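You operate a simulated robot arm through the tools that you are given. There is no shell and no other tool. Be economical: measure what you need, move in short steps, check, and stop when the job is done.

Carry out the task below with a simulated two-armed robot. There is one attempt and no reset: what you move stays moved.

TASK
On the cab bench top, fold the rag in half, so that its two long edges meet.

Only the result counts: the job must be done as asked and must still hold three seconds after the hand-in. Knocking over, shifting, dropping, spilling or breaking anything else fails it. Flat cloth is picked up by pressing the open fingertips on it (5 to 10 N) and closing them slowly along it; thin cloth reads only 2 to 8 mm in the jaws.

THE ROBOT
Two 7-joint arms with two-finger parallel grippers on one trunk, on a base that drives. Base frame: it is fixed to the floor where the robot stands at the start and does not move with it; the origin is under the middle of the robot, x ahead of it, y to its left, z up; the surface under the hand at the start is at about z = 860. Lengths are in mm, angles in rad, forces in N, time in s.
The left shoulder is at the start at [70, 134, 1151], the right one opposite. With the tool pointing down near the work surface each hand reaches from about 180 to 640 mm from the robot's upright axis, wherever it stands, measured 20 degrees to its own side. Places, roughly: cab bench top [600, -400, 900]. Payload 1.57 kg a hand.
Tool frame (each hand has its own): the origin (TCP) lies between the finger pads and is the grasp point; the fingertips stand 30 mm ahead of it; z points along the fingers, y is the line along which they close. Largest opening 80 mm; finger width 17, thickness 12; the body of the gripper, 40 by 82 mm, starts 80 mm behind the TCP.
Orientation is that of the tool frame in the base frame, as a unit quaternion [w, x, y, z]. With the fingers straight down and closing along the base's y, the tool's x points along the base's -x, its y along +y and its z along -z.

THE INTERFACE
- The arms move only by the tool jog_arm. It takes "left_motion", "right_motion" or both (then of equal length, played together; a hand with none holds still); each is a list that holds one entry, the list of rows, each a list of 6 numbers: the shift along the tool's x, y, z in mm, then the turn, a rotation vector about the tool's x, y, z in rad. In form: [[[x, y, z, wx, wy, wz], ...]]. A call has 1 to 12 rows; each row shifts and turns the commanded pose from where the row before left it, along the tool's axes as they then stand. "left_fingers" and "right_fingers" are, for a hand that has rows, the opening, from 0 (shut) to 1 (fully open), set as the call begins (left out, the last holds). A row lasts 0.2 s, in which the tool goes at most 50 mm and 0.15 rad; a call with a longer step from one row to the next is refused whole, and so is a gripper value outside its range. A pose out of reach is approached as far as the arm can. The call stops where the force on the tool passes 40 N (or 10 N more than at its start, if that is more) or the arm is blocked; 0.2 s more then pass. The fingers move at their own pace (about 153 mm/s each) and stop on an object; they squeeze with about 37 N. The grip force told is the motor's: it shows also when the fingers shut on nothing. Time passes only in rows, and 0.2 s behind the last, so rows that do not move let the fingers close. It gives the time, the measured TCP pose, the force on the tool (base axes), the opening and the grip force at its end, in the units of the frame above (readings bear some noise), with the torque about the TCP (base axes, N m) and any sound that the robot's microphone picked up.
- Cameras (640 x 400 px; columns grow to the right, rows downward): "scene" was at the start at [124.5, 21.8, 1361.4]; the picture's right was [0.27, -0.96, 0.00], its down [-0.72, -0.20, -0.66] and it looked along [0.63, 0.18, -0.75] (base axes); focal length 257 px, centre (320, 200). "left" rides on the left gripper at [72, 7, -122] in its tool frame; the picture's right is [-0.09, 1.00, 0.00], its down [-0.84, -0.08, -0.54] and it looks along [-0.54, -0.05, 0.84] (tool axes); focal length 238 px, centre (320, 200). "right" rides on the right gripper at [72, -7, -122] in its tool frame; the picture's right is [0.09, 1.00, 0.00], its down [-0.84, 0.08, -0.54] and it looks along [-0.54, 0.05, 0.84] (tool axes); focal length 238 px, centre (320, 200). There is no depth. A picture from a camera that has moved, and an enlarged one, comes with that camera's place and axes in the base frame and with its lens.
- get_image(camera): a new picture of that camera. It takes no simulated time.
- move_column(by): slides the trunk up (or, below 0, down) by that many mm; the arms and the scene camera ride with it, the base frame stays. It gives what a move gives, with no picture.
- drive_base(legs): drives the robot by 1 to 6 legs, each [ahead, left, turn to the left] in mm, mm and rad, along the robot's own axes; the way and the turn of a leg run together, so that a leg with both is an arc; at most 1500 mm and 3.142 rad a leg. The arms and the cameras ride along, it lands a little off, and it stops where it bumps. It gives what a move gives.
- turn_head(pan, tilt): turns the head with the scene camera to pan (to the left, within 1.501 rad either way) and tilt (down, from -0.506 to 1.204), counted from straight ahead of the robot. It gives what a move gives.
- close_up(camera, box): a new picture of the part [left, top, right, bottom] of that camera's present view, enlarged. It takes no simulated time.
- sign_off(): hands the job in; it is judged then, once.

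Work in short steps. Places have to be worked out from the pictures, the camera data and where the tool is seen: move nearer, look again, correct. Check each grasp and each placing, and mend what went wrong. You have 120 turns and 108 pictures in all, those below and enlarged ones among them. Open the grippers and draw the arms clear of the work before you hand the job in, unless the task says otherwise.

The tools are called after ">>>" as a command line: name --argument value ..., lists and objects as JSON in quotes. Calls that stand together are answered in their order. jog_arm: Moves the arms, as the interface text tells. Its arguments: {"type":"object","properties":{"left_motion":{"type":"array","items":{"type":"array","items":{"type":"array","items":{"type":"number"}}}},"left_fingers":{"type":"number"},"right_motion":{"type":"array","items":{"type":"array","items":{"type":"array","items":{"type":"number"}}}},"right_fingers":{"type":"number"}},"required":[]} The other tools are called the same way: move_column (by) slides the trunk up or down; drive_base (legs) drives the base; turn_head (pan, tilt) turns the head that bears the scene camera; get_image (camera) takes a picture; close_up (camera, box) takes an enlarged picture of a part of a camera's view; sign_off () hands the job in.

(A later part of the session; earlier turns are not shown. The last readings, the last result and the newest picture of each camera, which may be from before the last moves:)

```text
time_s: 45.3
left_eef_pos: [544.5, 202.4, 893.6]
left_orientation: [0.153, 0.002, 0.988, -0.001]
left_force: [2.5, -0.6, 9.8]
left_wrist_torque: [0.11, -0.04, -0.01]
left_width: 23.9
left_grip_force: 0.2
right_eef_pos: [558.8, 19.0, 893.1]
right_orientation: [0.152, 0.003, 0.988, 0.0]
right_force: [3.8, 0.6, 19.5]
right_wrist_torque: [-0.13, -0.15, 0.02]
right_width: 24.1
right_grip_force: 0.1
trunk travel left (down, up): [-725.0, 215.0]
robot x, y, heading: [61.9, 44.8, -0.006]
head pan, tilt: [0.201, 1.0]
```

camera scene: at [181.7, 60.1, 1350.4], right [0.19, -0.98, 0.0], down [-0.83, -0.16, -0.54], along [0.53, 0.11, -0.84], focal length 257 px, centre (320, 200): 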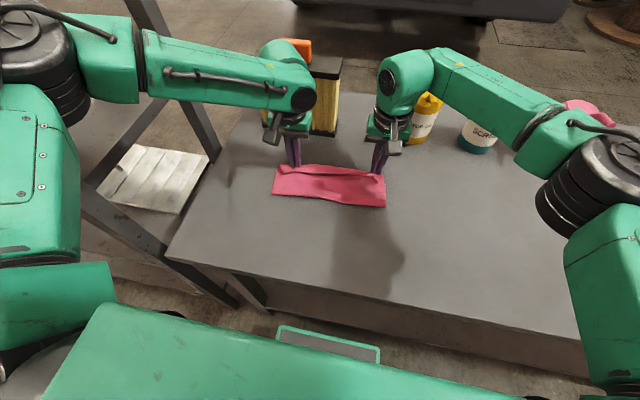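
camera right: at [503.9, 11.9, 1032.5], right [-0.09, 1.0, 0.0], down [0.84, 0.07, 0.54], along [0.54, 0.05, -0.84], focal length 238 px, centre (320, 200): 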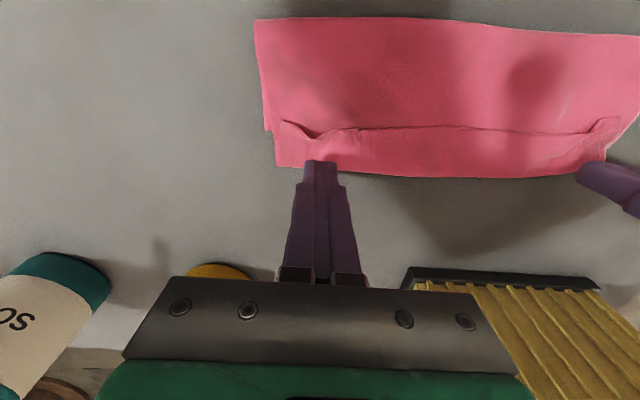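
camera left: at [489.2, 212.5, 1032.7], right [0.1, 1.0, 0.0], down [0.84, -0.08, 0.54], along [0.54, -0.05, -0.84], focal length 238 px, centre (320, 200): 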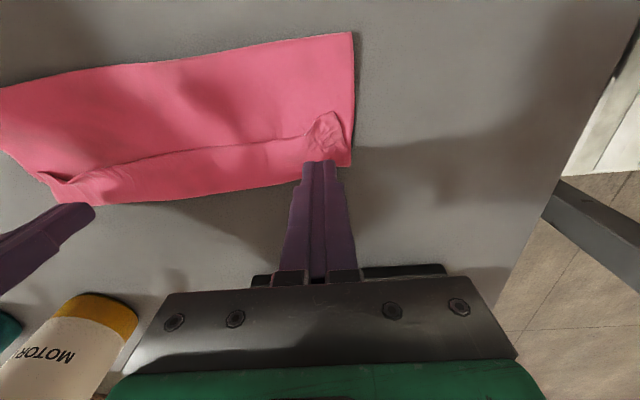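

Right 19 N, left 10 N; I add a little on the left and close both in steps.

>>> jog_arm --left_motion '[[[0.2, 0, 0.6, 0, 0, 0]]]' --right_motion '[[[0, 0, 0, 0, 0, 0]]]' --left_fingers 0.23 --right_fingers 0.23

>>> jog_arm --left_motion '[[[0, 0, 0, 0, 0, 0]]]' --right_motion '[[[0, 0, 0, 0, 0, 0]]]' --left_fingers 0.16 --right_fingers 0.16

>>> jog_arm --left_motion '[[[0, 0, 0, 0, 0, 0]]]' --right_motion '[[[0, 0, 0, 0, 0, 0]]]' --left_fingers 0.1 --right_fingers 0.1

>>> close_up --camera "left" --box '[220, 100, 420, 225]'

>>> close_up --camera "right" --box '[220, 100, 420, 225]'

```text
time_s: 45.7
left_eef_pos: [544.4, 201.8, 894.4]
left_orientation: [0.152, 0.003, 0.988, -0.001]
left_force: [0.3, -1.5, 11.8]
left_wrist_torque: [0.03, -0.03, 0.01]
left_width: 17.2
left_grip_force: 0.0
right_eef_pos: [557.9, 19.2, 893.3]
right_orientation: [0.152, 0.002, 0.988, 0.001]
right_force: [2.7, 1.6, 20.8]
right_wrist_torque: [-0.08, -0.14, 0.03]
right_width: 18.4
right_grip_force: 0.5
trunk travel left (down, up): [-725.0, 215.0]
robot x, y, heading: [63.6, 45.6, -0.006]
head pan, tilt: [0.201, 1.0]
```

```text
time_s: 46.1
left_eef_pos: [543.6, 202.0, 894.0]
left_orientation: [0.153, 0.003, 0.988, -0.002]
left_force: [2.0, -0.6, 11.3]
left_wrist_torque: [0.05, -0.07, -0.04]
left_width: 12.0
left_grip_force: 0.1
right_eef_pos: [557.7, 17.3, 892.8]
right_orientation: [0.151, 0.002, 0.988, 0.0]
right_force: [0.1, 0.3, 22.6]
right_wrist_torque: [-0.12, 0.02, -0.02]
right_width: 9.2
right_grip_force: 0.2
trunk travel left (down, up): [-725.0, 215.0]
robot x, y, heading: [65.2, 45.5, -0.006]
head pan, tilt: [0.201, 1.0]
```

```text
time_s: 46.5
left_eef_pos: [543.0, 202.7, 893.9]
left_orientation: [0.153, 0.002, 0.988, 0.0]
left_force: [1.0, 0.0, 12.2]
left_wrist_torque: [0.02, -0.06, -0.03]
left_width: 7.4
left_grip_force: 0.0
right_eef_pos: [556.5, 18.5, 893.1]
right_orientation: [0.152, 0.003, 0.988, 0.0]
right_force: [-0.4, 0.2, 23.7]
right_wrist_torque: [-0.05, -0.03, 0.01]
right_width: 9.0
right_grip_force: 0.1
trunk travel left (down, up): [-725.0, 215.0]
robot x, y, heading: [64.1, 43.5, -0.002]
head pan, tilt: [0.201, 1.0]
```

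```text
3.20 times, centred on (320, 162) of left
camera zoom: at [437.9, 208.7, 987.8], right [0.09, 1.0, 0.03], down [0.63, -0.08, 0.77], along [0.77, -0.05, -0.64], focal length 763 px, centre (320, 320)
```

zoom: 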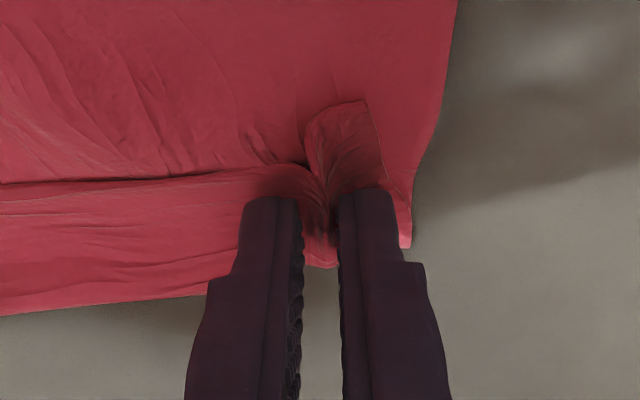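

```text
3.20 times, centred on (320, 162) of right
camera zoom: at [450.1, 13.4, 987.5], right [-0.08, 1.0, -0.03], down [0.64, 0.07, 0.77], along [0.77, 0.05, -0.64], focal length 763 px, centre (320, 320)
```

zoom: 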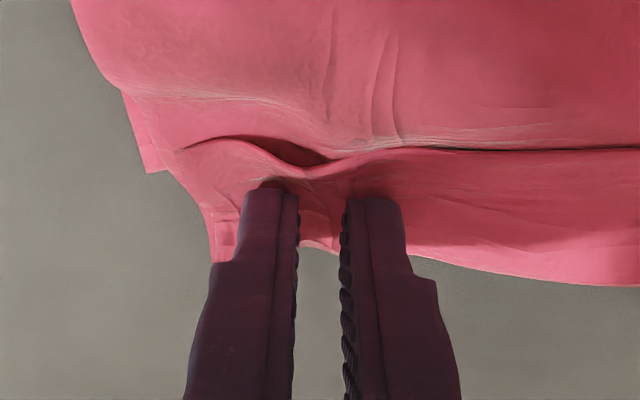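

Left has a good ridge, right gathers something too. Close fully, then lift 15 mm and check.

>>> jog_arm --left_motion '[[[0, 0, 0, 0, 0, 0], [0, 0, 0, 0, 0, 0]]]' --right_motion '[[[0, 0, 0, 0, 0, 0], [0, 0, 0, 0, 0, 0]]]' --left_fingers 0 --right_fingers 0

>>> jog_arm --left_motion '[[[-1.2, 0, -4, 0, 0, 0], [-2, 0, -6, 0, 0, 0], [-3, 0, -10, 0, 0, 0]]]' --right_motion '[[[-1.2, 0, -4, 0, 0, 0], [-2, 0, -6, 0, 0, 0], [-3, 0, -10, 0, 0, 0]]]'

>>> get_image --camera "left"

>>> get_image --camera "right"

```text
time_s: 47.1
left_eef_pos: [543.2, 201.4, 893.9]
left_orientation: [0.154, 0.004, 0.988, -0.001]
left_force: [-0.4, -3.6, 12.8]
left_wrist_torque: [-0.09, -0.1, 0.01]
left_width: 2.7
left_grip_force: 24.0
right_eef_pos: [556.0, 18.3, 892.2]
right_orientation: [0.152, 0.002, 0.988, 0.001]
right_force: [1.0, 1.4, 22.5]
right_wrist_torque: [0.04, -0.06, -0.01]
right_width: 0.0
right_grip_force: 21.0
trunk travel left (down, up): [-725.0, 215.0]
robot x, y, heading: [66.8, 46.3, -0.003]
head pan, tilt: [0.201, 1.0]
```

```text
time_s: 47.9
left_eef_pos: [547.2, 203.2, 911.4]
left_orientation: [0.151, 0.002, 0.989, 0.0]
left_force: [-0.2, -0.8, 0.8]
left_wrist_torque: [0.01, -0.03, -0.02]
left_width: 2.3
left_grip_force: 22.9
right_eef_pos: [560.6, 19.1, 911.1]
right_orientation: [0.15, 0.002, 0.989, -0.001]
right_force: [0.8, -0.8, -0.2]
right_wrist_torque: [-0.02, -0.01, -0.03]
right_width: 0.0
right_grip_force: 21.3
trunk travel left (down, up): [-725.0, 215.0]
robot x, y, heading: [65.2, 44.8, -0.002]
head pan, tilt: [0.201, 1.0]
```

```text
49 pictures are left
camera left: at [442.0, 209.6, 1006.3], right [0.09, 1.0, 0.03], down [0.64, -0.08, 0.77], along [0.76, -0.05, -0.64], focal length 238 px, centre (320, 200)
```

left: 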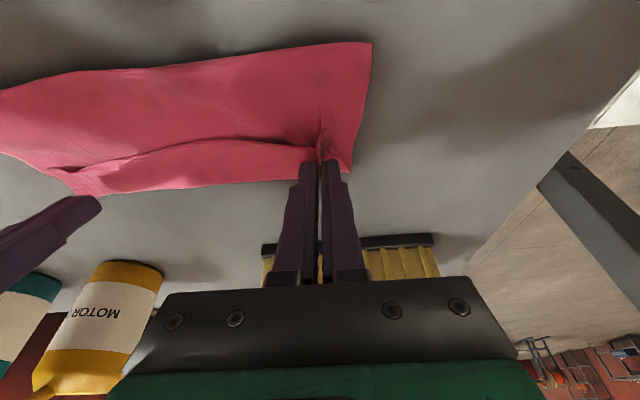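

```text
48 pictures are left
camera right: at [453.7, 13.8, 1006.9], right [-0.08, 1.0, -0.03], down [0.64, 0.07, 0.76], along [0.76, 0.05, -0.64], focal length 238 px, centre (320, 200)
```

right: 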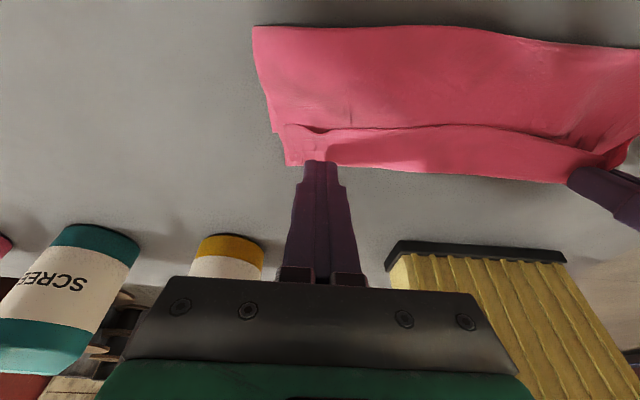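

The left holds the flap; the right does not. I lift the left 80 mm (right also clear) and see whether it peels the top layer alone.

>>> jog_arm --left_motion '[[[-5.9, 0, -19.1, 0, 0, 0], [-5.9, 0, -19.1, 0, 0, 0], [-5.9, 0, -19.1, 0, 0, 0], [-5.9, 0, -19.1, 0, 0, 0]]]' --right_motion '[[[-5.9, 0, -19.1, 0, 0, 0], [-5.9, -10, -19.1, 0, 0, 0], [-5.9, -30, -19.1, 0, 0, 0], [-5.9, -30, -19.1, 0, 0, 0]]]'

>>> get_image --camera "right"

>>> close_up --camera "scene" --box '[230, 130, 422, 250]'

```text
time_s: 48.9
left_eef_pos: [545.8, 200.2, 993.5]
left_orientation: [0.151, 0.003, 0.988, -0.001]
left_force: [-0.2, -0.7, -0.7]
left_wrist_torque: [0.05, -0.03, 0.03]
left_width: 2.7
left_grip_force: 23.6
right_eef_pos: [561.5, -54.5, 991.0]
right_orientation: [0.15, 0.003, 0.989, -0.001]
right_force: [0.2, -0.5, 0.9]
right_wrist_torque: [0.01, -0.01, 0.02]
right_width: 0.3
right_grip_force: 21.4
trunk travel left (down, up): [-725.0, 215.0]
robot x, y, heading: [62.1, 45.3, -0.001]
head pan, tilt: [0.201, 1.0]
```

```text
47 pictures are left
camera right: at [454.4, -59.3, 1087.4], right [-0.08, 1.0, -0.03], down [0.64, 0.07, 0.77], along [0.76, 0.05, -0.64], focal length 238 px, centre (320, 200)
```

right: 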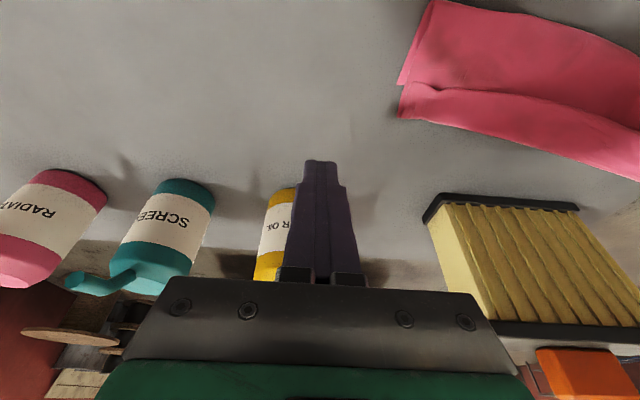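

```text
3.33 times, centred on (326, 190) of scene
camera zoom: at [179.7, 58.5, 1350.5], right [0.19, -0.98, 0.0], down [-0.82, -0.16, -0.54], along [0.53, 0.11, -0.84], focal length 856 px, centre (300, 233)
```

zoom: 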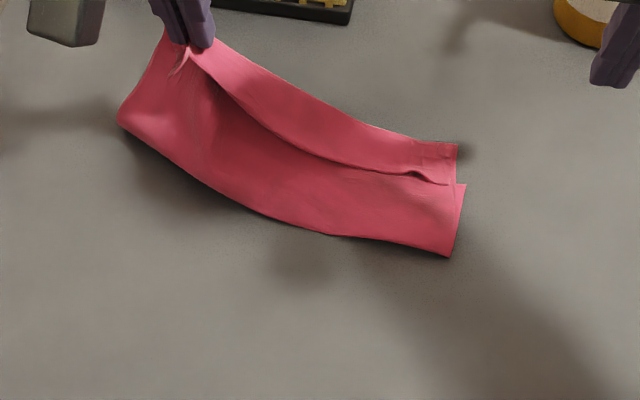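

The whole left end seems to rise. I check from the left wrist camera.

>>> get_image --camera "left"

>>> close_up --camera "scene" --box '[260, 130, 324, 170]'

```text
45 pictures are left
camera left: at [440.0, 206.2, 1087.7], right [0.09, 1.0, 0.03], down [0.64, -0.08, 0.77], along [0.77, -0.05, -0.64], focal length 238 px, centre (320, 200)
```

left: 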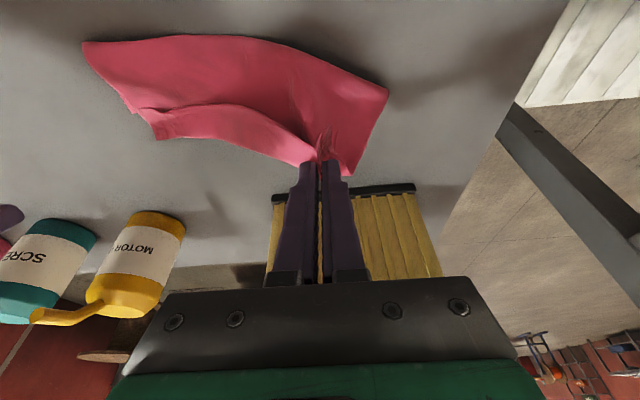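

```text
10.00 times, centred on (292, 150) of scene
camera zoom: at [179.7, 58.5, 1350.5], right [0.19, -0.98, 0.0], down [-0.82, -0.16, -0.54], along [0.53, 0.11, -0.84], focal length 2568 px, centre (600, 700)
```

zoom: 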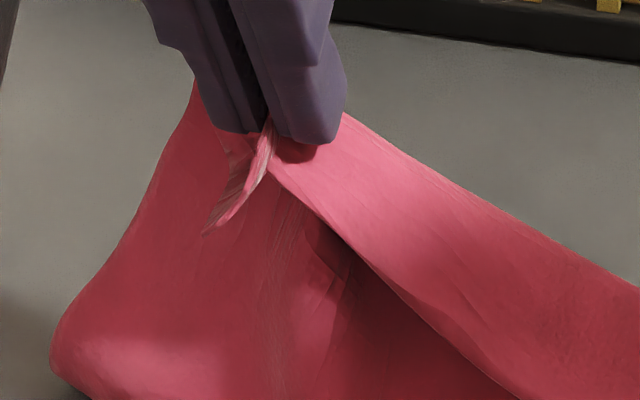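

The left pinch took flap and top layer together. I set it back down and release; next I'll pinch the flap with the jaws turned 90° so its edge ends up inside the jaws.

>>> jog_arm --left_motion '[[[5.9, 0, 19.1, 0, 0, 0], [5.9, 0, 19.1, 0, 0, 0], [5.9, 0, 19.1, 0, 0, 0], [5.9, 0, 19.1, 0, 0, 0], [3, 0, 9.5, 0, 0, 0], [1.5, 0, 4.8, 0, 0, 0]]]'

>>> jog_arm --left_motion '[[[0, 0, 0, 0, 0, 0], [0, 0, 0, 0, 0, 0], [-3, 0, -10, 0, 0, 0], [-6, 0, -20, 0, 0, 0], [-6, 0, -20, 0, 0.15, 0], [0, 0, 0, 0, 0.15, 0]]]' --right_motion '[[[0, 0, 0, 0, 0, 0], [0, 0, 0, 0, 0, 0], [0, 0, 0, 0, 0, 0], [0, 0, 0, 0, 0.15, 0], [0, 0, 0, 0, 0.15, 0], [0, 0, 0, 0, 0, 0]]]' --left_fingers 0.4 --right_fingers 0.4

>>> close_up --camera "scene" --box '[230, 130, 422, 250]'

```text
time_s: 50.3
left_eef_pos: [546.7, 201.1, 896.5]
left_orientation: [0.151, 0.003, 0.989, -0.002]
left_force: [0.2, 0.2, 2.6]
left_wrist_torque: [-0.02, -0.02, -0.03]
left_width: 2.6
left_grip_force: 23.8
right_eef_pos: [562.2, -52.9, 992.0]
right_orientation: [0.149, 0.003, 0.989, 0.0]
right_force: [0.2, -0.2, -0.6]
right_wrist_torque: [0.01, 0.02, 0.01]
right_width: 0.0
right_grip_force: 20.7
trunk travel left (down, up): [-725.0, 215.0]
robot x, y, heading: [65.9, 49.1, -0.006]
head pan, tilt: [0.201, 1.0]
```

```text
time_s: 51.7
left_eef_pos: [546.1, 202.4, 949.3]
left_orientation: [0.0, 0.003, 1.0, -0.001]
left_force: [-0.1, 0.1, 0.7]
left_wrist_torque: [-0.03, -0.02, 0.0]
left_width: 31.9
left_grip_force: 0.0
right_eef_pos: [562.0, -51.4, 991.2]
right_orientation: [-0.001, 0.002, 1.0, -0.001]
right_force: [-0.2, 0.4, -0.4]
right_wrist_torque: [0.01, -0.01, 0.0]
right_width: 32.1
right_grip_force: 0.1
trunk travel left (down, up): [-725.0, 215.0]
robot x, y, heading: [63.0, 46.6, -0.012]
head pan, tilt: [0.201, 1.0]
```

```text
3.33 times, centred on (326, 190) of scene
camera zoom: at [182.4, 59.6, 1350.3], right [0.19, -0.98, 0.0], down [-0.83, -0.16, -0.54], along [0.53, 0.11, -0.84], focal length 856 px, centre (300, 233)
```

zoom: 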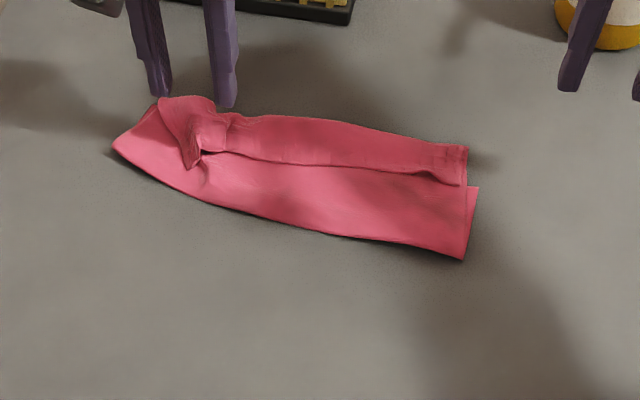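

I turn both hands 90° about their axes (cameras outward).

>>> jog_arm --left_motion '[[[0, 0, 0, 0, 0, 0.1428], [0, 0, 0, 0, 0, 0.1428], [0, 0, 0, 0, 0, 0.1428], [0, 0, 0, 0, 0, 0.1428], [0, 0, 0, 0, 0, 0.1428], [0, 0, 0, 0, 0, 0.1428], [0, 0, 0, 0, 0, 0.1428], [0, 0, 0, 0, 0, 0.1428], [0, 0, 0, 0, 0, 0.1428], [0, 0, 0, 0, 0, 0.1428], [0, 0, 0, 0, 0, 0.1428]]]' --right_motion '[[[0, 0, 0, 0, 0, -0.1428], [0, 0, 0, 0, 0, -0.1428], [0, 0, 0, 0, 0, -0.1428], [0, 0, 0, 0, 0, -0.1428], [0, 0, 0, 0, 0, -0.1428], [0, 0, 0, 0, 0, -0.1428], [0, 0, 0, 0, 0, -0.1428], [0, 0, 0, 0, 0, -0.1428], [0, 0, 0, 0, 0, -0.1428], [0, 0, 0, 0, 0, -0.1428], [0, 0, 0, 0, 0, -0.1428]]]'

>>> get_image --camera "left"

>>> get_image --camera "right"

```text
time_s: 54.1
left_eef_pos: [546.2, 203.0, 948.3]
left_orientation: [0.001, 0.71, 0.704, 0.0]
left_force: [-0.6, -0.6, -0.4]
left_wrist_torque: [0.03, 0.02, 0.03]
left_width: 32.1
left_grip_force: 0.1
right_eef_pos: [525.4, -58.2, 983.0]
right_orientation: [0.0, -0.322, 0.947, 0.001]
right_force: [0.4, 0.9, 0.0]
right_wrist_torque: [0.05, 0.0, -0.01]
right_width: 32.1
right_grip_force: 0.1
right hand out of reach, approached as far as the arm can: row 5, 6, 7, 8, 9, 10, 11
trunk travel left (down, up): [-725.0, 215.0]
robot x, y, heading: [63.1, 45.2, -0.0]
head pan, tilt: [0.201, 1.0]
```

```text
42 pictures are left
camera left: at [553.0, 273.1, 1070.1], right [1.0, -0.1, 0.0], down [-0.08, -0.84, 0.54], along [-0.05, -0.54, -0.84], focal length 238 px, centre (320, 200)
```

left: 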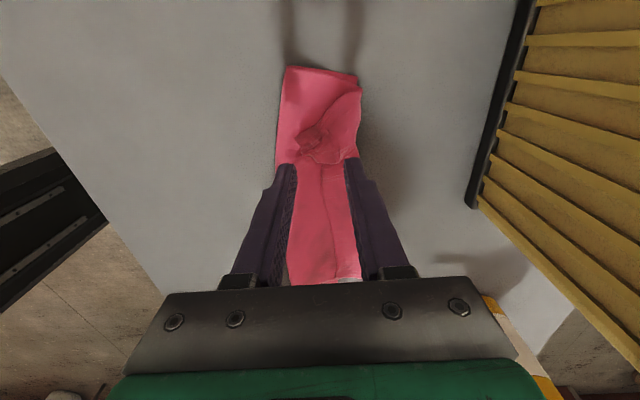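

```text
41 pictures are left
camera right: at [470.5, -106.3, 1105.5], right [-0.68, 0.73, 0.0], down [0.62, 0.57, 0.54], along [0.4, 0.37, -0.84], focal length 238 px, centre (320, 200)
```

right: 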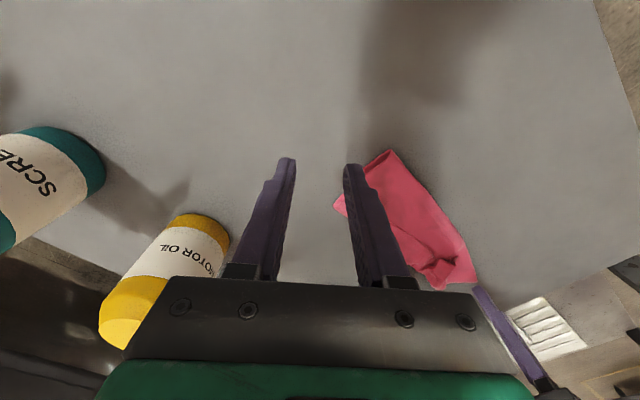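

Left turned fully; the right can't turn that way, so I turn it the other way (camera inward), pulling it slightly outward meanwhile.

>>> jog_arm --right_motion '[[[0, 0, 0, 0, 0, 0.145], [0, 0, 0, 0, 0, 0.145], [0, 0, 0, 0, 0, 0.145], [0, 0, 0, 0, 0, 0.145], [0, 0, 0, 0, 0, 0.145], [0, 0, 0, 0, 0, 0.145], [0, 0, 0, 0, 0, 0.145], [0, 0, 0, 0, 0, 0.145]]]'

>>> jog_arm --right_motion '[[[0, 0, 0, 0, 0, 0.135], [0, 0, 0, 0, 0, 0.135], [0, 0, 0, 0, 0, 0.135], [0, 0, 0, 0, 0, 0.135], [0, 0, 0, 0, 0, 0.135], [0, 0, 0, 0, 0, 0.135], [0, 0, 0, 0, 0, 0.135], [0, 0, 0, 0, 0, 0.13]]]'

>>> get_image --camera "right"

```text
time_s: 55.9
left_eef_pos: [546.0, 201.6, 948.3]
left_orientation: [0.002, 0.708, 0.706, 0.001]
left_force: [-0.1, 0.0, -0.9]
left_wrist_torque: [-0.02, 0.01, 0.01]
left_width: 32.1
left_grip_force: 0.0
right_eef_pos: [525.6, -58.9, 983.6]
right_orientation: [0.0, 0.251, 0.968, 0.0]
right_force: [0.5, 0.1, -0.7]
right_wrist_torque: [-0.05, 0.0, 0.04]
right_width: 31.9
right_grip_force: 0.1
trunk travel left (down, up): [-725.0, 215.0]
robot x, y, heading: [60.2, 47.3, -0.01]
head pan, tilt: [0.201, 1.0]
```

```text
time_s: 57.7
left_eef_pos: [546.2, 203.0, 948.9]
left_orientation: [0.001, 0.708, 0.706, 0.0]
left_force: [-0.4, -0.3, 0.0]
left_wrist_torque: [-0.01, -0.04, 0.01]
left_width: 32.0
left_grip_force: 0.0
right_eef_pos: [524.6, -59.1, 983.7]
right_orientation: [0.0, 0.711, 0.703, 0.001]
right_force: [1.0, 0.3, -0.8]
right_wrist_torque: [-0.02, -0.03, -0.04]
right_width: 32.2
right_grip_force: 0.0
trunk travel left (down, up): [-725.0, 215.0]
robot x, y, heading: [65.1, 48.7, -0.004]
head pan, tilt: [0.201, 1.0]
```

```text
40 pictures are left
camera right: at [517.8, 14.5, 1105.7], right [1.0, 0.08, 0.0], down [0.07, -0.84, 0.54], along [0.04, -0.54, -0.84], focal length 238 px, centre (320, 200)
```

right: 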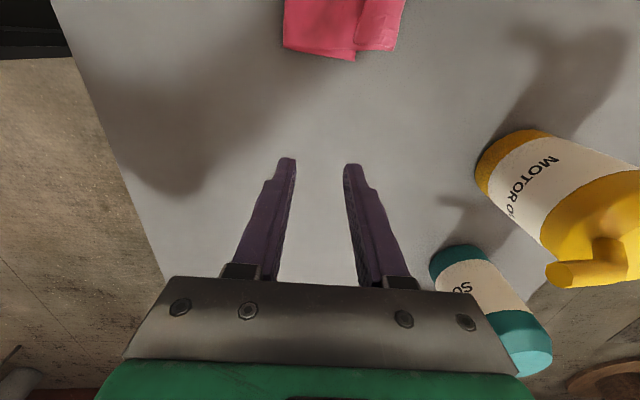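

Both hands now close along x. I'll unroll the folded-back hem by sweeping a closed fingertip from just before its edge away (+x), first with the right hand at y≈40.

>>> jog_arm --right_motion '[[[25, 5, 10, 0, 0, 0], [25, 5, 10, 0, 0, 0], [25, 5, 15, 0, 0, 0], [24, 4, 20, 0, 0, 0], [0, 0, 22, 0, 0, 0]]]' --right_fingers 0

>>> close_up --camera "right" --box '[220, 80, 420, 205]'

```text
time_s: 58.9
left_eef_pos: [545.4, 201.2, 948.7]
left_orientation: [0.0, 0.709, 0.706, 0.001]
left_force: [0.1, -0.5, 0.0]
left_wrist_torque: [-0.01, 0.01, 0.0]
left_width: 32.0
left_grip_force: 0.0
right_eef_pos: [544.5, 42.0, 906.5]
right_orientation: [-0.002, 0.711, 0.703, 0.0]
right_force: [0.7, -0.2, -0.6]
right_wrist_torque: [-0.01, -0.01, 0.02]
right_width: 0.1
right_grip_force: 21.4
trunk travel left (down, up): [-725.0, 215.0]
robot x, y, heading: [66.6, 47.5, -0.003]
head pan, tilt: [0.201, 1.0]
```

```text
3.20 times, centred on (320, 142) of right
camera zoom: at [536.2, 114.0, 1028.2], right [1.0, 0.08, 0.0], down [0.07, -0.84, 0.54], along [0.05, -0.54, -0.84], focal length 763 px, centre (320, 384)
```

zoom: 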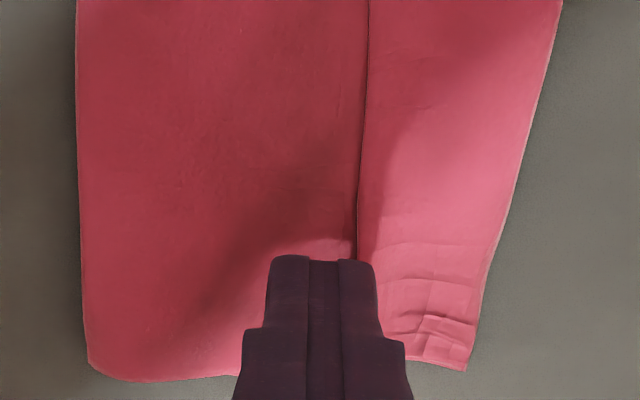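

The hem edge is at x≈554, under the finger's far side. I back 16 mm and lower to light contact.

>>> jog_arm --right_motion '[[[0, -16, 0, 0, 0, 0], [0, 0, 8, 0, 0, 0], [0, 0, 3, 0, 0, 0], [0, 0, 1.5, 0, 0, 0], [0, 0, 1, 0, 0, 0]]]'

```text
time_s: 60.1
left_eef_pos: [545.2, 201.6, 948.7]
left_orientation: [0.002, 0.708, 0.706, -0.001]
left_force: [-0.3, -0.1, 0.2]
left_wrist_torque: [-0.02, -0.01, 0.02]
left_width: 32.2
left_grip_force: 0.0
right_eef_pos: [529.4, 40.3, 893.7]
right_orientation: [-0.001, 0.71, 0.705, -0.001]
right_force: [0.7, 0.0, -0.1]
right_wrist_torque: [0.02, 0.0, 0.01]
right_width: 0.0
right_grip_force: 20.7
trunk travel left (down, up): [-725.0, 215.0]
robot x, y, heading: [65.0, 46.6, -0.006]
head pan, tilt: [0.201, 1.0]
```

>>> jog_arm --right_motion '[[[0, 0, 1, 0, 0, 0], [0, 0, 0.8, 0, 0, 0]]]'

```text
time_s: 60.7
left_eef_pos: [544.8, 202.1, 949.6]
left_orientation: [0.002, 0.709, 0.705, 0.0]
left_force: [0.1, 0.6, 0.7]
left_wrist_torque: [-0.01, 0.02, 0.0]
left_width: 31.9
left_grip_force: 0.0
right_eef_pos: [528.4, 41.5, 890.5]
right_orientation: [0.0, 0.71, 0.704, 0.002]
right_force: [0.5, -0.6, 3.5]
right_wrist_torque: [-0.01, -0.06, -0.03]
right_width: 0.0
right_grip_force: 21.0
trunk travel left (down, up): [-725.0, 215.0]
robot x, y, heading: [64.1, 45.4, -0.012]
head pan, tilt: [0.201, 1.0]
```

Light contact (3.5 N). I sweep 40 mm in +x.

>>> jog_arm --right_motion '[[[0, 8, -0.3, 0, 0, 0], [0, 8, 0, 0, 0, 0], [0, 8, 0, 0, 0, 0], [0, 8, 0, 0, 0, 0], [0, 8, 0, 0, 0, 0]]]'

>>> close_up --camera "right" --box '[220, 80, 420, 205]'

>>> close_up --camera "scene" --box '[230, 130, 422, 250]'

```text
time_s: 61.9
left_eef_pos: [544.5, 201.5, 949.1]
left_orientation: [0.002, 0.709, 0.705, 0.0]
left_force: [1.0, -1.1, -0.2]
left_wrist_torque: [0.02, 0.02, -0.01]
left_width: 31.9
left_grip_force: 0.1
right_eef_pos: [568.8, 38.9, 892.1]
right_orientation: [0.001, 0.71, 0.704, 0.0]
right_force: [-0.9, 0.8, 5.2]
right_wrist_torque: [-0.04, 0.01, -0.03]
right_width: 0.1
right_grip_force: 21.4
trunk travel left (down, up): [-725.0, 215.0]
robot x, y, heading: [68.6, 45.0, -0.007]
head pan, tilt: [0.201, 1.0]
```

```text
3.20 times, centred on (320, 142) of right
camera zoom: at [561.5, 111.6, 1014.1], right [1.0, 0.08, 0.0], down [0.07, -0.84, 0.54], along [0.05, -0.54, -0.84], focal length 763 px, centre (320, 384)
```

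zoom: 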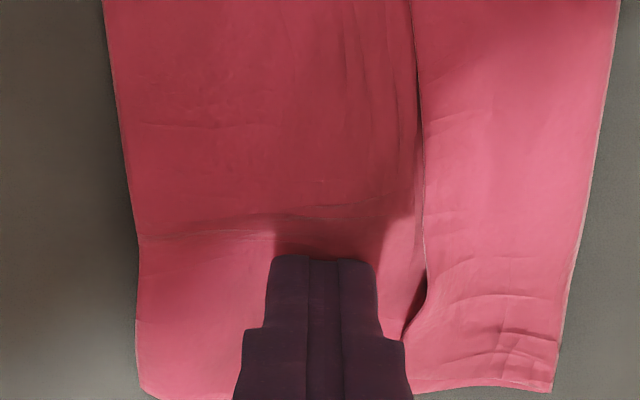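

```text
3.33 times, centred on (326, 190) of scene
camera zoom: at [179.9, 60.3, 1350.5], right [0.19, -0.98, 0.0], down [-0.82, -0.16, -0.54], along [0.53, 0.11, -0.84], focal length 856 px, centre (300, 233)
```

zoom: 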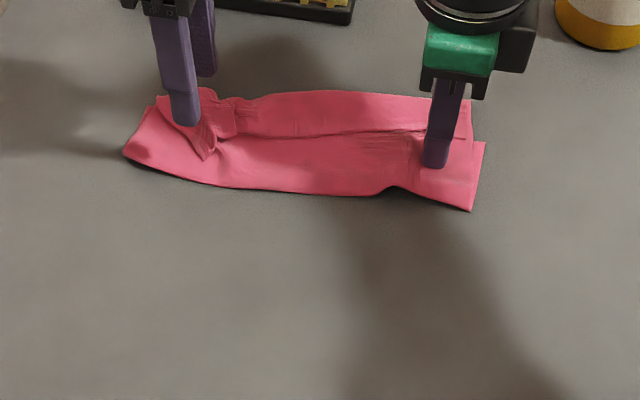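

The sweep just dragged the whole cloth ~28 mm away. Instead I pinch the hem across its edge: jaws along x, far finger slightly lower pressing on the hem, near finger just before its edge (at x≈590).

>>> jog_arm --right_motion '[[[0, 0, -14, 0, 0, 0], [0, 15, 0, 0.08, 0, 0], [0, 14, 0, 0, 0, 0], [0, 0, 0, 0, 0, 0]]]' --right_fingers 0.36

>>> close_up --camera "right" --box '[220, 80, 420, 205]'

```text
time_s: 62.9
left_eef_pos: [546.5, 202.1, 948.8]
left_orientation: [0.001, 0.709, 0.705, 0.001]
left_force: [-0.7, -0.3, 0.0]
left_wrist_torque: [-0.01, 0.0, -0.01]
left_width: 32.0
left_grip_force: 0.0
right_eef_pos: [600.2, 39.1, 904.6]
right_orientation: [-0.028, 0.71, 0.703, -0.028]
right_force: [0.4, -0.1, -0.6]
right_wrist_torque: [0.02, 0.0, -0.01]
right_width: 28.7
right_grip_force: 0.1
trunk travel left (down, up): [-725.0, 215.0]
robot x, y, heading: [66.1, 46.9, -0.005]
head pan, tilt: [0.201, 1.0]
```

```text
3.20 times, centred on (320, 142) of right
camera zoom: at [601.4, 111.5, 1026.5], right [0.99, 0.08, -0.08], down [0.11, -0.84, 0.53], along [-0.02, -0.54, -0.84], focal length 763 px, centre (320, 384)
```

zoom: 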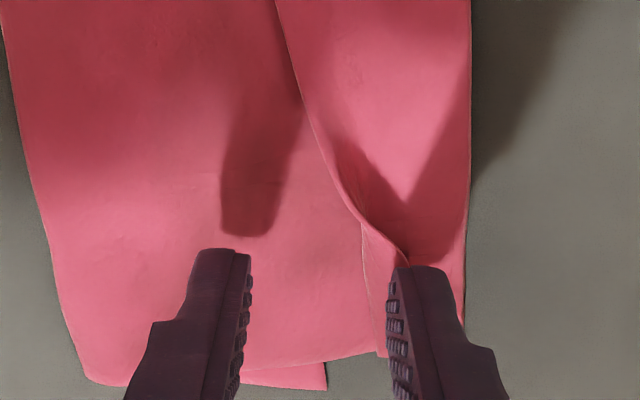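

The hem near the right end looks partly unrolled by the sweep. I look from the scene camera.

>>> jog_arm --right_motion '[[[-30, 0, -40, 0, 0, 0], [-45, -20, -20, 0, 0, 0], [-45, -20, 0, 0, 0, 0]]]'

>>> close_up --camera "scene" --box '[250, 130, 410, 230]'

```text
refused: row 2 steps farther than a row can; nothing moved
```

```text
4.00 times, centred on (330, 180) of scene
camera zoom: at [181.0, 59.7, 1350.4], right [0.19, -0.98, 0.0], down [-0.83, -0.16, -0.54], along [0.53, 0.11, -0.84], focal length 1027 px, centre (280, 280)
```

zoom: 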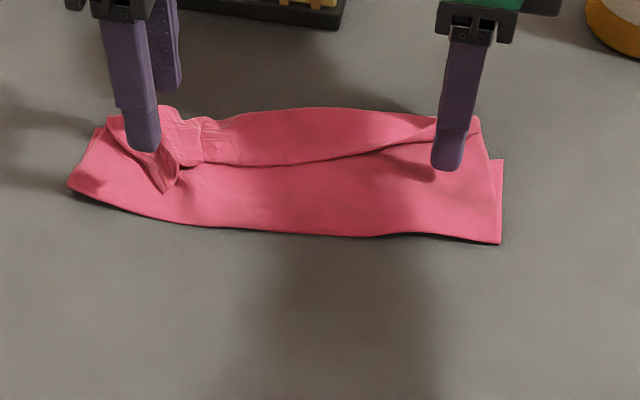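

The near-edge contact plus rising did flip the hem at the right end. I repeat at y≈95: move the left hand out of the way, and set the right finger closed before the hem edge (x≈586).

>>> jog_arm --left_motion '[[[20, 0, -20, 0, 0, 0], [20, 0, -20, 0, 0, 0], [20, 0, -20, 0, 0, 0], [0, 0, 0, 0, 0, 0], [0, 0, 0, 0, 0, 0]]]' --right_motion '[[[0, 0, -25, 0, 0, 0], [0, -12, 0, -0.08, 0, 0], [18, -12, 0, 0, 0, 0], [19, -12, 0, 0, 0, 0], [19, 0, 10, 0, 0, 0]]]' --right_fingers 0

>>> jog_arm --right_motion '[[[0, 0, 15, 0, 0, 0], [0, 0, 7, 0, 0, 0], [0, 0, 3, 0, 0, 0]]]'

>>> close_up --camera "right" --box '[220, 80, 420, 205]'

```text
time_s: 64.1
left_eef_pos: [544.5, 261.5, 1007.3]
left_orientation: [0.001, 0.709, 0.705, 0.001]
left_force: [-0.5, 0.5, 0.2]
left_wrist_torque: [-0.04, -0.03, -0.01]
left_width: 32.2
left_grip_force: 0.0
right_eef_pos: [565.3, 97.2, 919.3]
right_orientation: [0.0, 0.711, 0.703, 0.0]
right_force: [0.4, -0.2, -0.1]
right_wrist_torque: [-0.02, -0.01, 0.0]
right_width: 0.0
right_grip_force: 21.2
trunk travel left (down, up): [-725.0, 215.0]
robot x, y, heading: [64.5, 42.2, -0.002]
head pan, tilt: [0.201, 1.0]
```

```text
time_s: 64.9
left_eef_pos: [543.9, 261.2, 1008.1]
left_orientation: [0.001, 0.708, 0.706, 0.001]
left_force: [0.1, 0.2, 0.6]
left_wrist_torque: [0.0, 0.02, -0.03]
left_width: 31.8
left_grip_force: 0.1
right_eef_pos: [565.8, 95.4, 895.1]
right_orientation: [-0.001, 0.711, 0.704, 0.001]
right_force: [0.6, -0.1, -1.1]
right_wrist_torque: [0.0, 0.0, 0.02]
right_width: 0.0
right_grip_force: 21.7
trunk travel left (down, up): [-725.0, 215.0]
robot x, y, heading: [62.9, 48.9, -0.005]
head pan, tilt: [0.201, 1.0]
```

```text
3.20 times, centred on (320, 142) of right
camera zoom: at [557.5, 169.4, 1017.3], right [1.0, 0.08, 0.0], down [0.07, -0.84, 0.54], along [0.05, -0.54, -0.84], focal length 763 px, centre (320, 384)
```

zoom: 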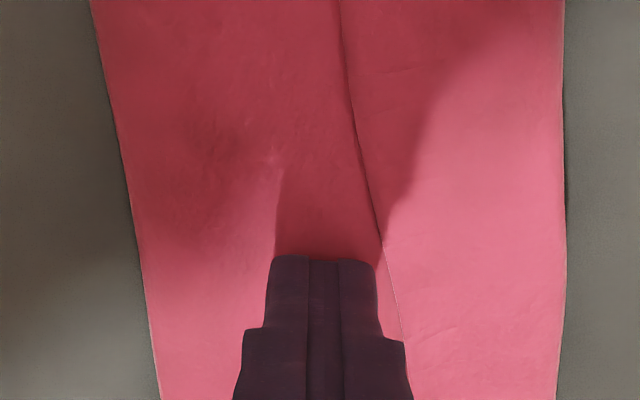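

The finger stands just before the edge. I lower 2 mm, push 12 mm, then rise while moving on +x to flip the hem.

>>> jog_arm --right_motion '[[[0, -2, 2.5, 0, 0, 0], [0, 7, 0, 0, 0, 0], [0, 7, 0, 0, 0, 0], [0, 5, -4, 0, 0, 0], [0, 5, -5, 0, 0, 0], [0, 8, -5, 0, 0, 0], [0, 12, 0, 0, 0, 0], [0, 12, 0, 0, 0, 0]]]'

>>> close_up --camera "right" --box '[160, 40, 480, 240]'

>>> close_up --camera "scene" --box '[250, 120, 410, 220]'

```text
time_s: 66.7
left_eef_pos: [544.4, 261.8, 1009.3]
left_orientation: [0.002, 0.708, 0.706, 0.001]
left_force: [0.7, -0.2, -0.4]
left_wrist_torque: [0.0, -0.04, -0.02]
left_width: 32.1
left_grip_force: 0.0
right_eef_pos: [608.2, 95.6, 905.4]
right_orientation: [0.0, 0.71, 0.704, 0.0]
right_force: [0.4, 0.1, 0.6]
right_wrist_torque: [0.0, 0.0, 0.0]
right_width: 0.0
right_grip_force: 21.4
right hand out of reach, approached as far as the arm can: row 8
trunk travel left (down, up): [-725.0, 215.0]
robot x, y, heading: [64.8, 43.7, -0.008]
head pan, tilt: [0.201, 1.0]
```

```text
2.00 times, centred on (320, 140) of right
camera zoom: at [601.1, 169.3, 1027.3], right [1.0, 0.08, 0.0], down [0.07, -0.84, 0.54], along [0.05, -0.54, -0.84], focal length 477 px, centre (320, 320)
```

zoom: 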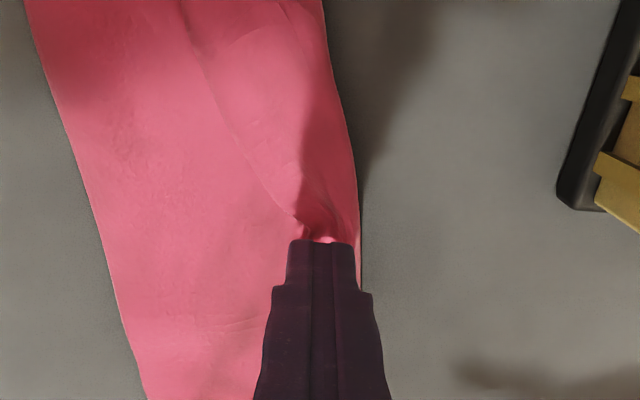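

```text
4.00 times, centred on (330, 170) of scene
camera zoom: at [181.0, 60.4, 1350.4], right [0.19, -0.98, 0.0], down [-0.83, -0.16, -0.54], along [0.53, 0.1, -0.84], focal length 1027 px, centre (280, 320)
```

zoom: 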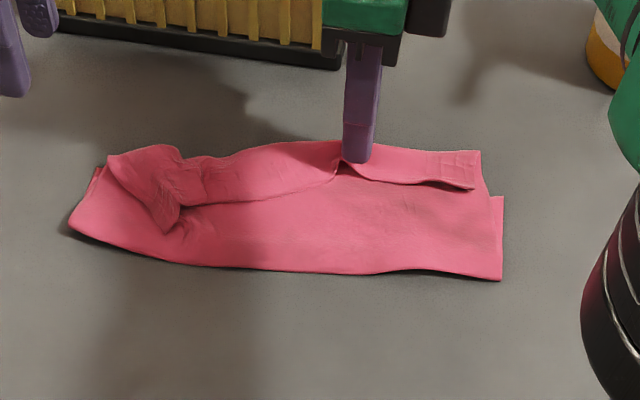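

The hem at y≈95 stands against the finger. Opening the jaws lets the far finger push it over the far fold without more arm reach; then I look.

>>> jog_arm --right_motion '[[[0, 0, 2, 0, 0, 0], [0, 0, 2, 0, 0, 0], [0, 0, 0, 0, 0, 0]]]' --right_fingers 0.85

>>> close_up --camera "right" --box '[160, 40, 480, 240]'

>>> close_up --camera "scene" --box '[250, 120, 410, 220]'

```text
time_s: 67.5
left_eef_pos: [543.9, 261.2, 1008.6]
left_orientation: [0.001, 0.709, 0.705, 0.0]
left_force: [1.6, -0.6, -0.2]
left_wrist_torque: [-0.01, 0.0, 0.02]
left_width: 32.0
left_grip_force: 0.0
right_eef_pos: [609.4, 95.6, 903.1]
right_orientation: [0.0, 0.71, 0.705, 0.0]
right_force: [-0.5, 0.4, -0.7]
right_wrist_torque: [-0.01, -0.02, 0.04]
right_width: 68.0
right_grip_force: 0.1
trunk travel left (down, up): [-725.0, 215.0]
robot x, y, heading: [64.8, 45.6, -0.013]
head pan, tilt: [0.201, 1.0]
```

```text
2.00 times, centred on (320, 140) of right
camera zoom: at [601.1, 168.0, 1023.4], right [1.0, 0.08, 0.0], down [0.07, -0.84, 0.54], along [0.05, -0.54, -0.84], focal length 477 px, centre (320, 320)
```

zoom: 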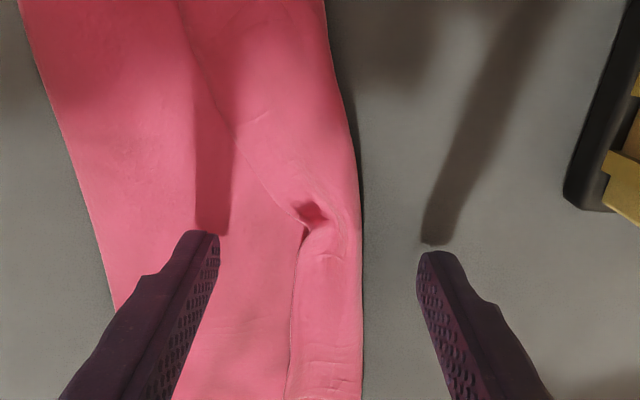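

```text
4.00 times, centred on (330, 170) of scene
camera zoom: at [181.2, 60.2, 1350.4], right [0.19, -0.98, 0.0], down [-0.83, -0.16, -0.54], along [0.53, 0.11, -0.84], focal length 1027 px, centre (280, 320)
```

zoom: 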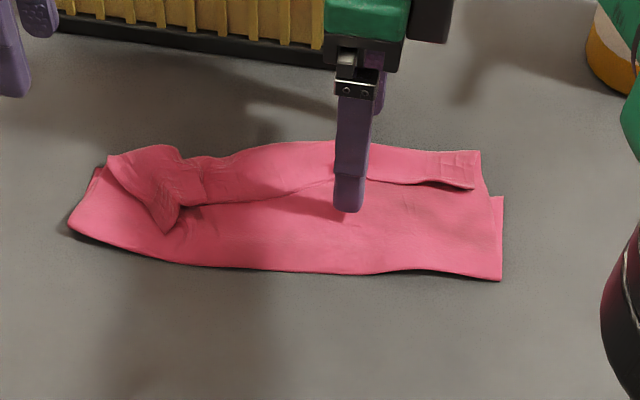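

Next I try the across-edge pinch as designed, at y≈30 where the hem spans x 600–630: far finger lower on the hem, near finger just before the edge.

>>> jog_arm --right_motion '[[[0, 0, -22, 0, 0, 0], [-22, 0, 0, 0.1, 0, 0], [-22, -3, 0, 0, 0, 0], [-22, 0, 0, 0, 0, 0], [0, 0, 12, 0, 0, 0], [0, 0, 10, 0, 0, 0]]]' --right_fingers 0.32

>>> close_up --camera "right" --box '[220, 80, 420, 205]'

```text
time_s: 68.9
left_eef_pos: [544.1, 262.0, 1007.9]
left_orientation: [0.001, 0.708, 0.706, -0.001]
left_force: [-0.4, -0.2, 0.2]
left_wrist_torque: [0.02, 0.01, -0.02]
left_width: 31.9
left_grip_force: 0.2
right_eef_pos: [596.1, 24.9, 901.9]
right_orientation: [-0.037, 0.709, 0.703, -0.036]
right_force: [-0.6, 0.1, -0.5]
right_wrist_torque: [-0.02, 0.0, 0.02]
right_width: 25.4
right_grip_force: 0.1
right hand out of reach, approached as far as the arm can: row 2
trunk travel left (down, up): [-725.0, 215.0]
robot x, y, heading: [61.0, 44.1, -0.004]
head pan, tilt: [0.201, 1.0]
```

```text
3.20 times, centred on (320, 142) of right
camera zoom: at [600.2, 97.2, 1023.0], right [0.99, 0.08, -0.1], down [0.12, -0.84, 0.53], along [-0.04, -0.54, -0.84], focal length 763 px, centre (320, 384)
```

zoom: 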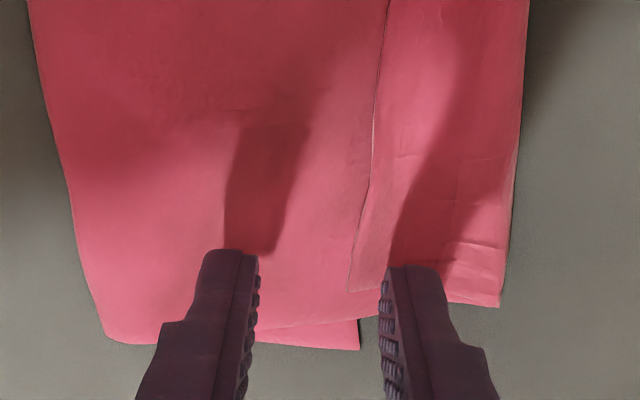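

Good view: I need +17 mm x. I drive the base 12 mm ahead, shift the hand 5 mm, narrow the opening to 20 mm, and descend.

>>> drive_base --legs '[[12, 0, 0]]'

>>> jog_arm --right_motion '[[[8, 4, 0, 0, 0, 0], [0, 0, 4, 0, 0, 0], [0, 0, 3, 0, 0, 0]]]' --right_fingers 0.26

>>> close_up --camera "right" --box '[220, 80, 420, 205]'

```text
time_s: 69.6
left_eef_pos: [553.7, 262.0, 1010.5]
left_orientation: [0.002, 0.708, 0.706, 0.002]
left_force: [-0.8, -0.4, -0.4]
left_wrist_torque: [-0.02, -0.06, 0.0]
left_width: 32.1
left_grip_force: 0.0
right_eef_pos: [604.4, 24.1, 903.5]
right_orientation: [-0.034, 0.709, 0.703, -0.034]
right_force: [-0.2, 0.4, 0.0]
right_wrist_torque: [0.0, -0.04, 0.02]
right_width: 25.8
right_grip_force: 0.1
trunk travel left (down, up): [-725.0, 215.0]
robot x, y, heading: [73.8, 46.3, -0.001]
head pan, tilt: [0.201, 1.0]
```

```text
time_s: 70.4
left_eef_pos: [556.8, 261.3, 1008.3]
left_orientation: [0.002, 0.708, 0.706, 0.0]
left_force: [-0.1, 0.0, 0.1]
left_wrist_torque: [-0.01, -0.01, 0.0]
left_width: 32.0
left_grip_force: 0.0
right_eef_pos: [611.2, 33.9, 894.2]
right_orientation: [-0.036, 0.709, 0.703, -0.034]
right_force: [-0.7, -0.6, 2.6]
right_wrist_torque: [-0.01, -0.06, -0.01]
right_width: 20.4
right_grip_force: 0.0
trunk travel left (down, up): [-725.0, 215.0]
robot x, y, heading: [74.6, 46.2, 0.001]
head pan, tilt: [0.201, 1.0]
```

```text
3.20 times, centred on (320, 142) of right
camera zoom: at [615.2, 106.3, 1016.1], right [0.99, 0.08, -0.1], down [0.12, -0.84, 0.53], along [-0.04, -0.54, -0.84], focal length 763 px, centre (320, 384)
```

zoom: 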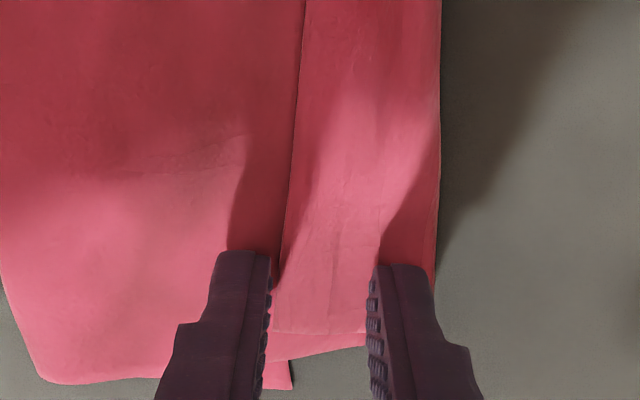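

The hem edge lies right between the pads. Press 1 mm and close stepwise.

>>> jog_arm --right_motion '[[[0, 0, 1, 0, 0, 0], [0, 0, 0, 0, 0, 0]]]' --right_fingers 0.2

>>> jog_arm --right_motion '[[[0, 0, 0, 0, 0, 0]]]' --right_fingers 0.13

>>> close_up --camera "right" --box '[220, 80, 420, 205]'

```text
time_s: 71.0
left_eef_pos: [554.1, 262.3, 1008.9]
left_orientation: [0.002, 0.709, 0.705, 0.001]
left_force: [0.7, -0.6, 0.0]
left_wrist_torque: [0.04, -0.03, -0.02]
left_width: 31.8
left_grip_force: 0.0
right_eef_pos: [610.3, 33.2, 894.7]
right_orientation: [-0.035, 0.71, 0.703, -0.034]
right_force: [0.2, 0.7, 5.9]
right_wrist_torque: [0.04, -0.1, 0.02]
right_width: 15.4
right_grip_force: 0.0
trunk travel left (down, up): [-725.0, 215.0]
robot x, y, heading: [75.6, 44.0, -0.003]
head pan, tilt: [0.201, 1.0]
```

```text
time_s: 71.4
left_eef_pos: [556.4, 261.7, 1009.9]
left_orientation: [0.003, 0.709, 0.706, 0.001]
left_force: [0.9, 0.1, -0.1]
left_wrist_torque: [-0.04, 0.01, 0.0]
left_width: 31.8
left_grip_force: 0.1
right_eef_pos: [610.0, 33.9, 893.3]
right_orientation: [-0.035, 0.709, 0.703, -0.035]
right_force: [-1.1, -0.1, 7.1]
right_wrist_torque: [-0.01, -0.04, 0.04]
right_width: 8.9
right_grip_force: 0.1
trunk travel left (down, up): [-725.0, 215.0]
robot x, y, heading: [72.0, 49.3, -0.002]
head pan, tilt: [0.201, 1.0]
```

```text
3.20 times, centred on (320, 142) of right
camera zoom: at [614.0, 106.4, 1015.4], right [0.99, 0.08, -0.1], down [0.12, -0.84, 0.53], along [-0.04, -0.54, -0.84], focal length 763 px, centre (320, 384)
```

zoom: 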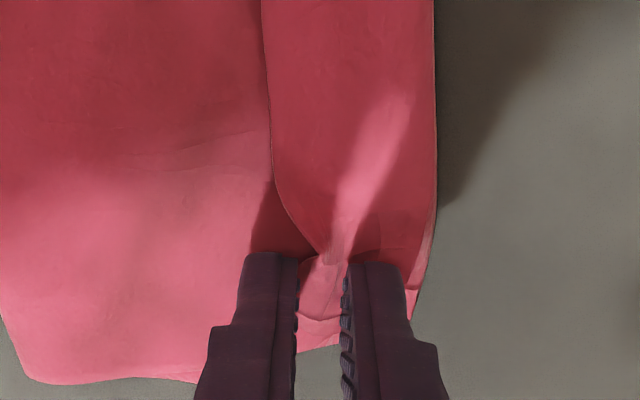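

The hem edge is caught between the pads. I shut the jaws and lift 15 mm to test.

>>> jog_arm --right_motion '[[[0, 0, 0, 0, 0, 0], [0, 0, 0, 0, 0, 0]]]' --right_fingers 0

>>> jog_arm --right_motion '[[[0, 0, -5, 0, 0, 0], [0, 0, -10, 0, 0, 0], [0, 0, -10, 0, 0, 0]]]'

>>> close_up --camera "right" --box '[160, 40, 480, 240]'

```text
time_s: 72.0
left_eef_pos: [555.6, 262.1, 1009.4]
left_orientation: [0.001, 0.708, 0.706, 0.001]
left_force: [0.3, -0.4, 0.7]
left_wrist_torque: [-0.02, -0.01, -0.02]
left_width: 32.1
left_grip_force: 0.1
right_eef_pos: [611.3, 33.0, 893.4]
right_orientation: [-0.035, 0.71, 0.703, -0.033]
right_force: [-0.1, 0.8, 4.8]
right_wrist_torque: [-0.02, -0.04, 0.03]
right_width: 1.6
right_grip_force: 23.6
trunk travel left (down, up): [-725.0, 215.0]
robot x, y, heading: [75.1, 43.1, -0.004]
head pan, tilt: [0.201, 1.0]
```

```text
time_s: 72.8
left_eef_pos: [555.7, 261.0, 1008.7]
left_orientation: [0.002, 0.708, 0.706, 0.001]
left_force: [0.1, 0.0, -0.1]
left_wrist_torque: [-0.03, -0.02, 0.01]
left_width: 32.0
left_grip_force: 0.1
right_eef_pos: [612.5, 33.3, 918.9]
right_orientation: [-0.035, 0.709, 0.704, -0.036]
right_force: [0.1, -0.3, -0.8]
right_wrist_torque: [0.03, -0.02, 0.01]
right_width: 1.7
right_grip_force: 23.6
trunk travel left (down, up): [-725.0, 215.0]
robot x, y, heading: [72.3, 47.4, -0.001]
head pan, tilt: [0.201, 1.0]
```

```text
2.00 times, centred on (320, 140) of right
camera zoom: at [616.7, 105.4, 1040.5], right [0.99, 0.08, -0.1], down [0.12, -0.84, 0.53], along [-0.04, -0.54, -0.84], focal length 477 px, centre (320, 320)
```

zoom: 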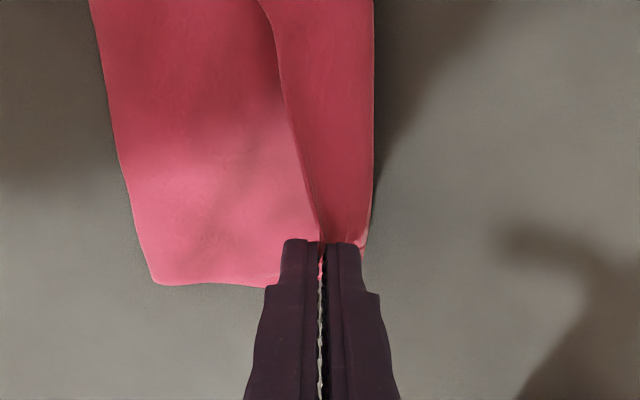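

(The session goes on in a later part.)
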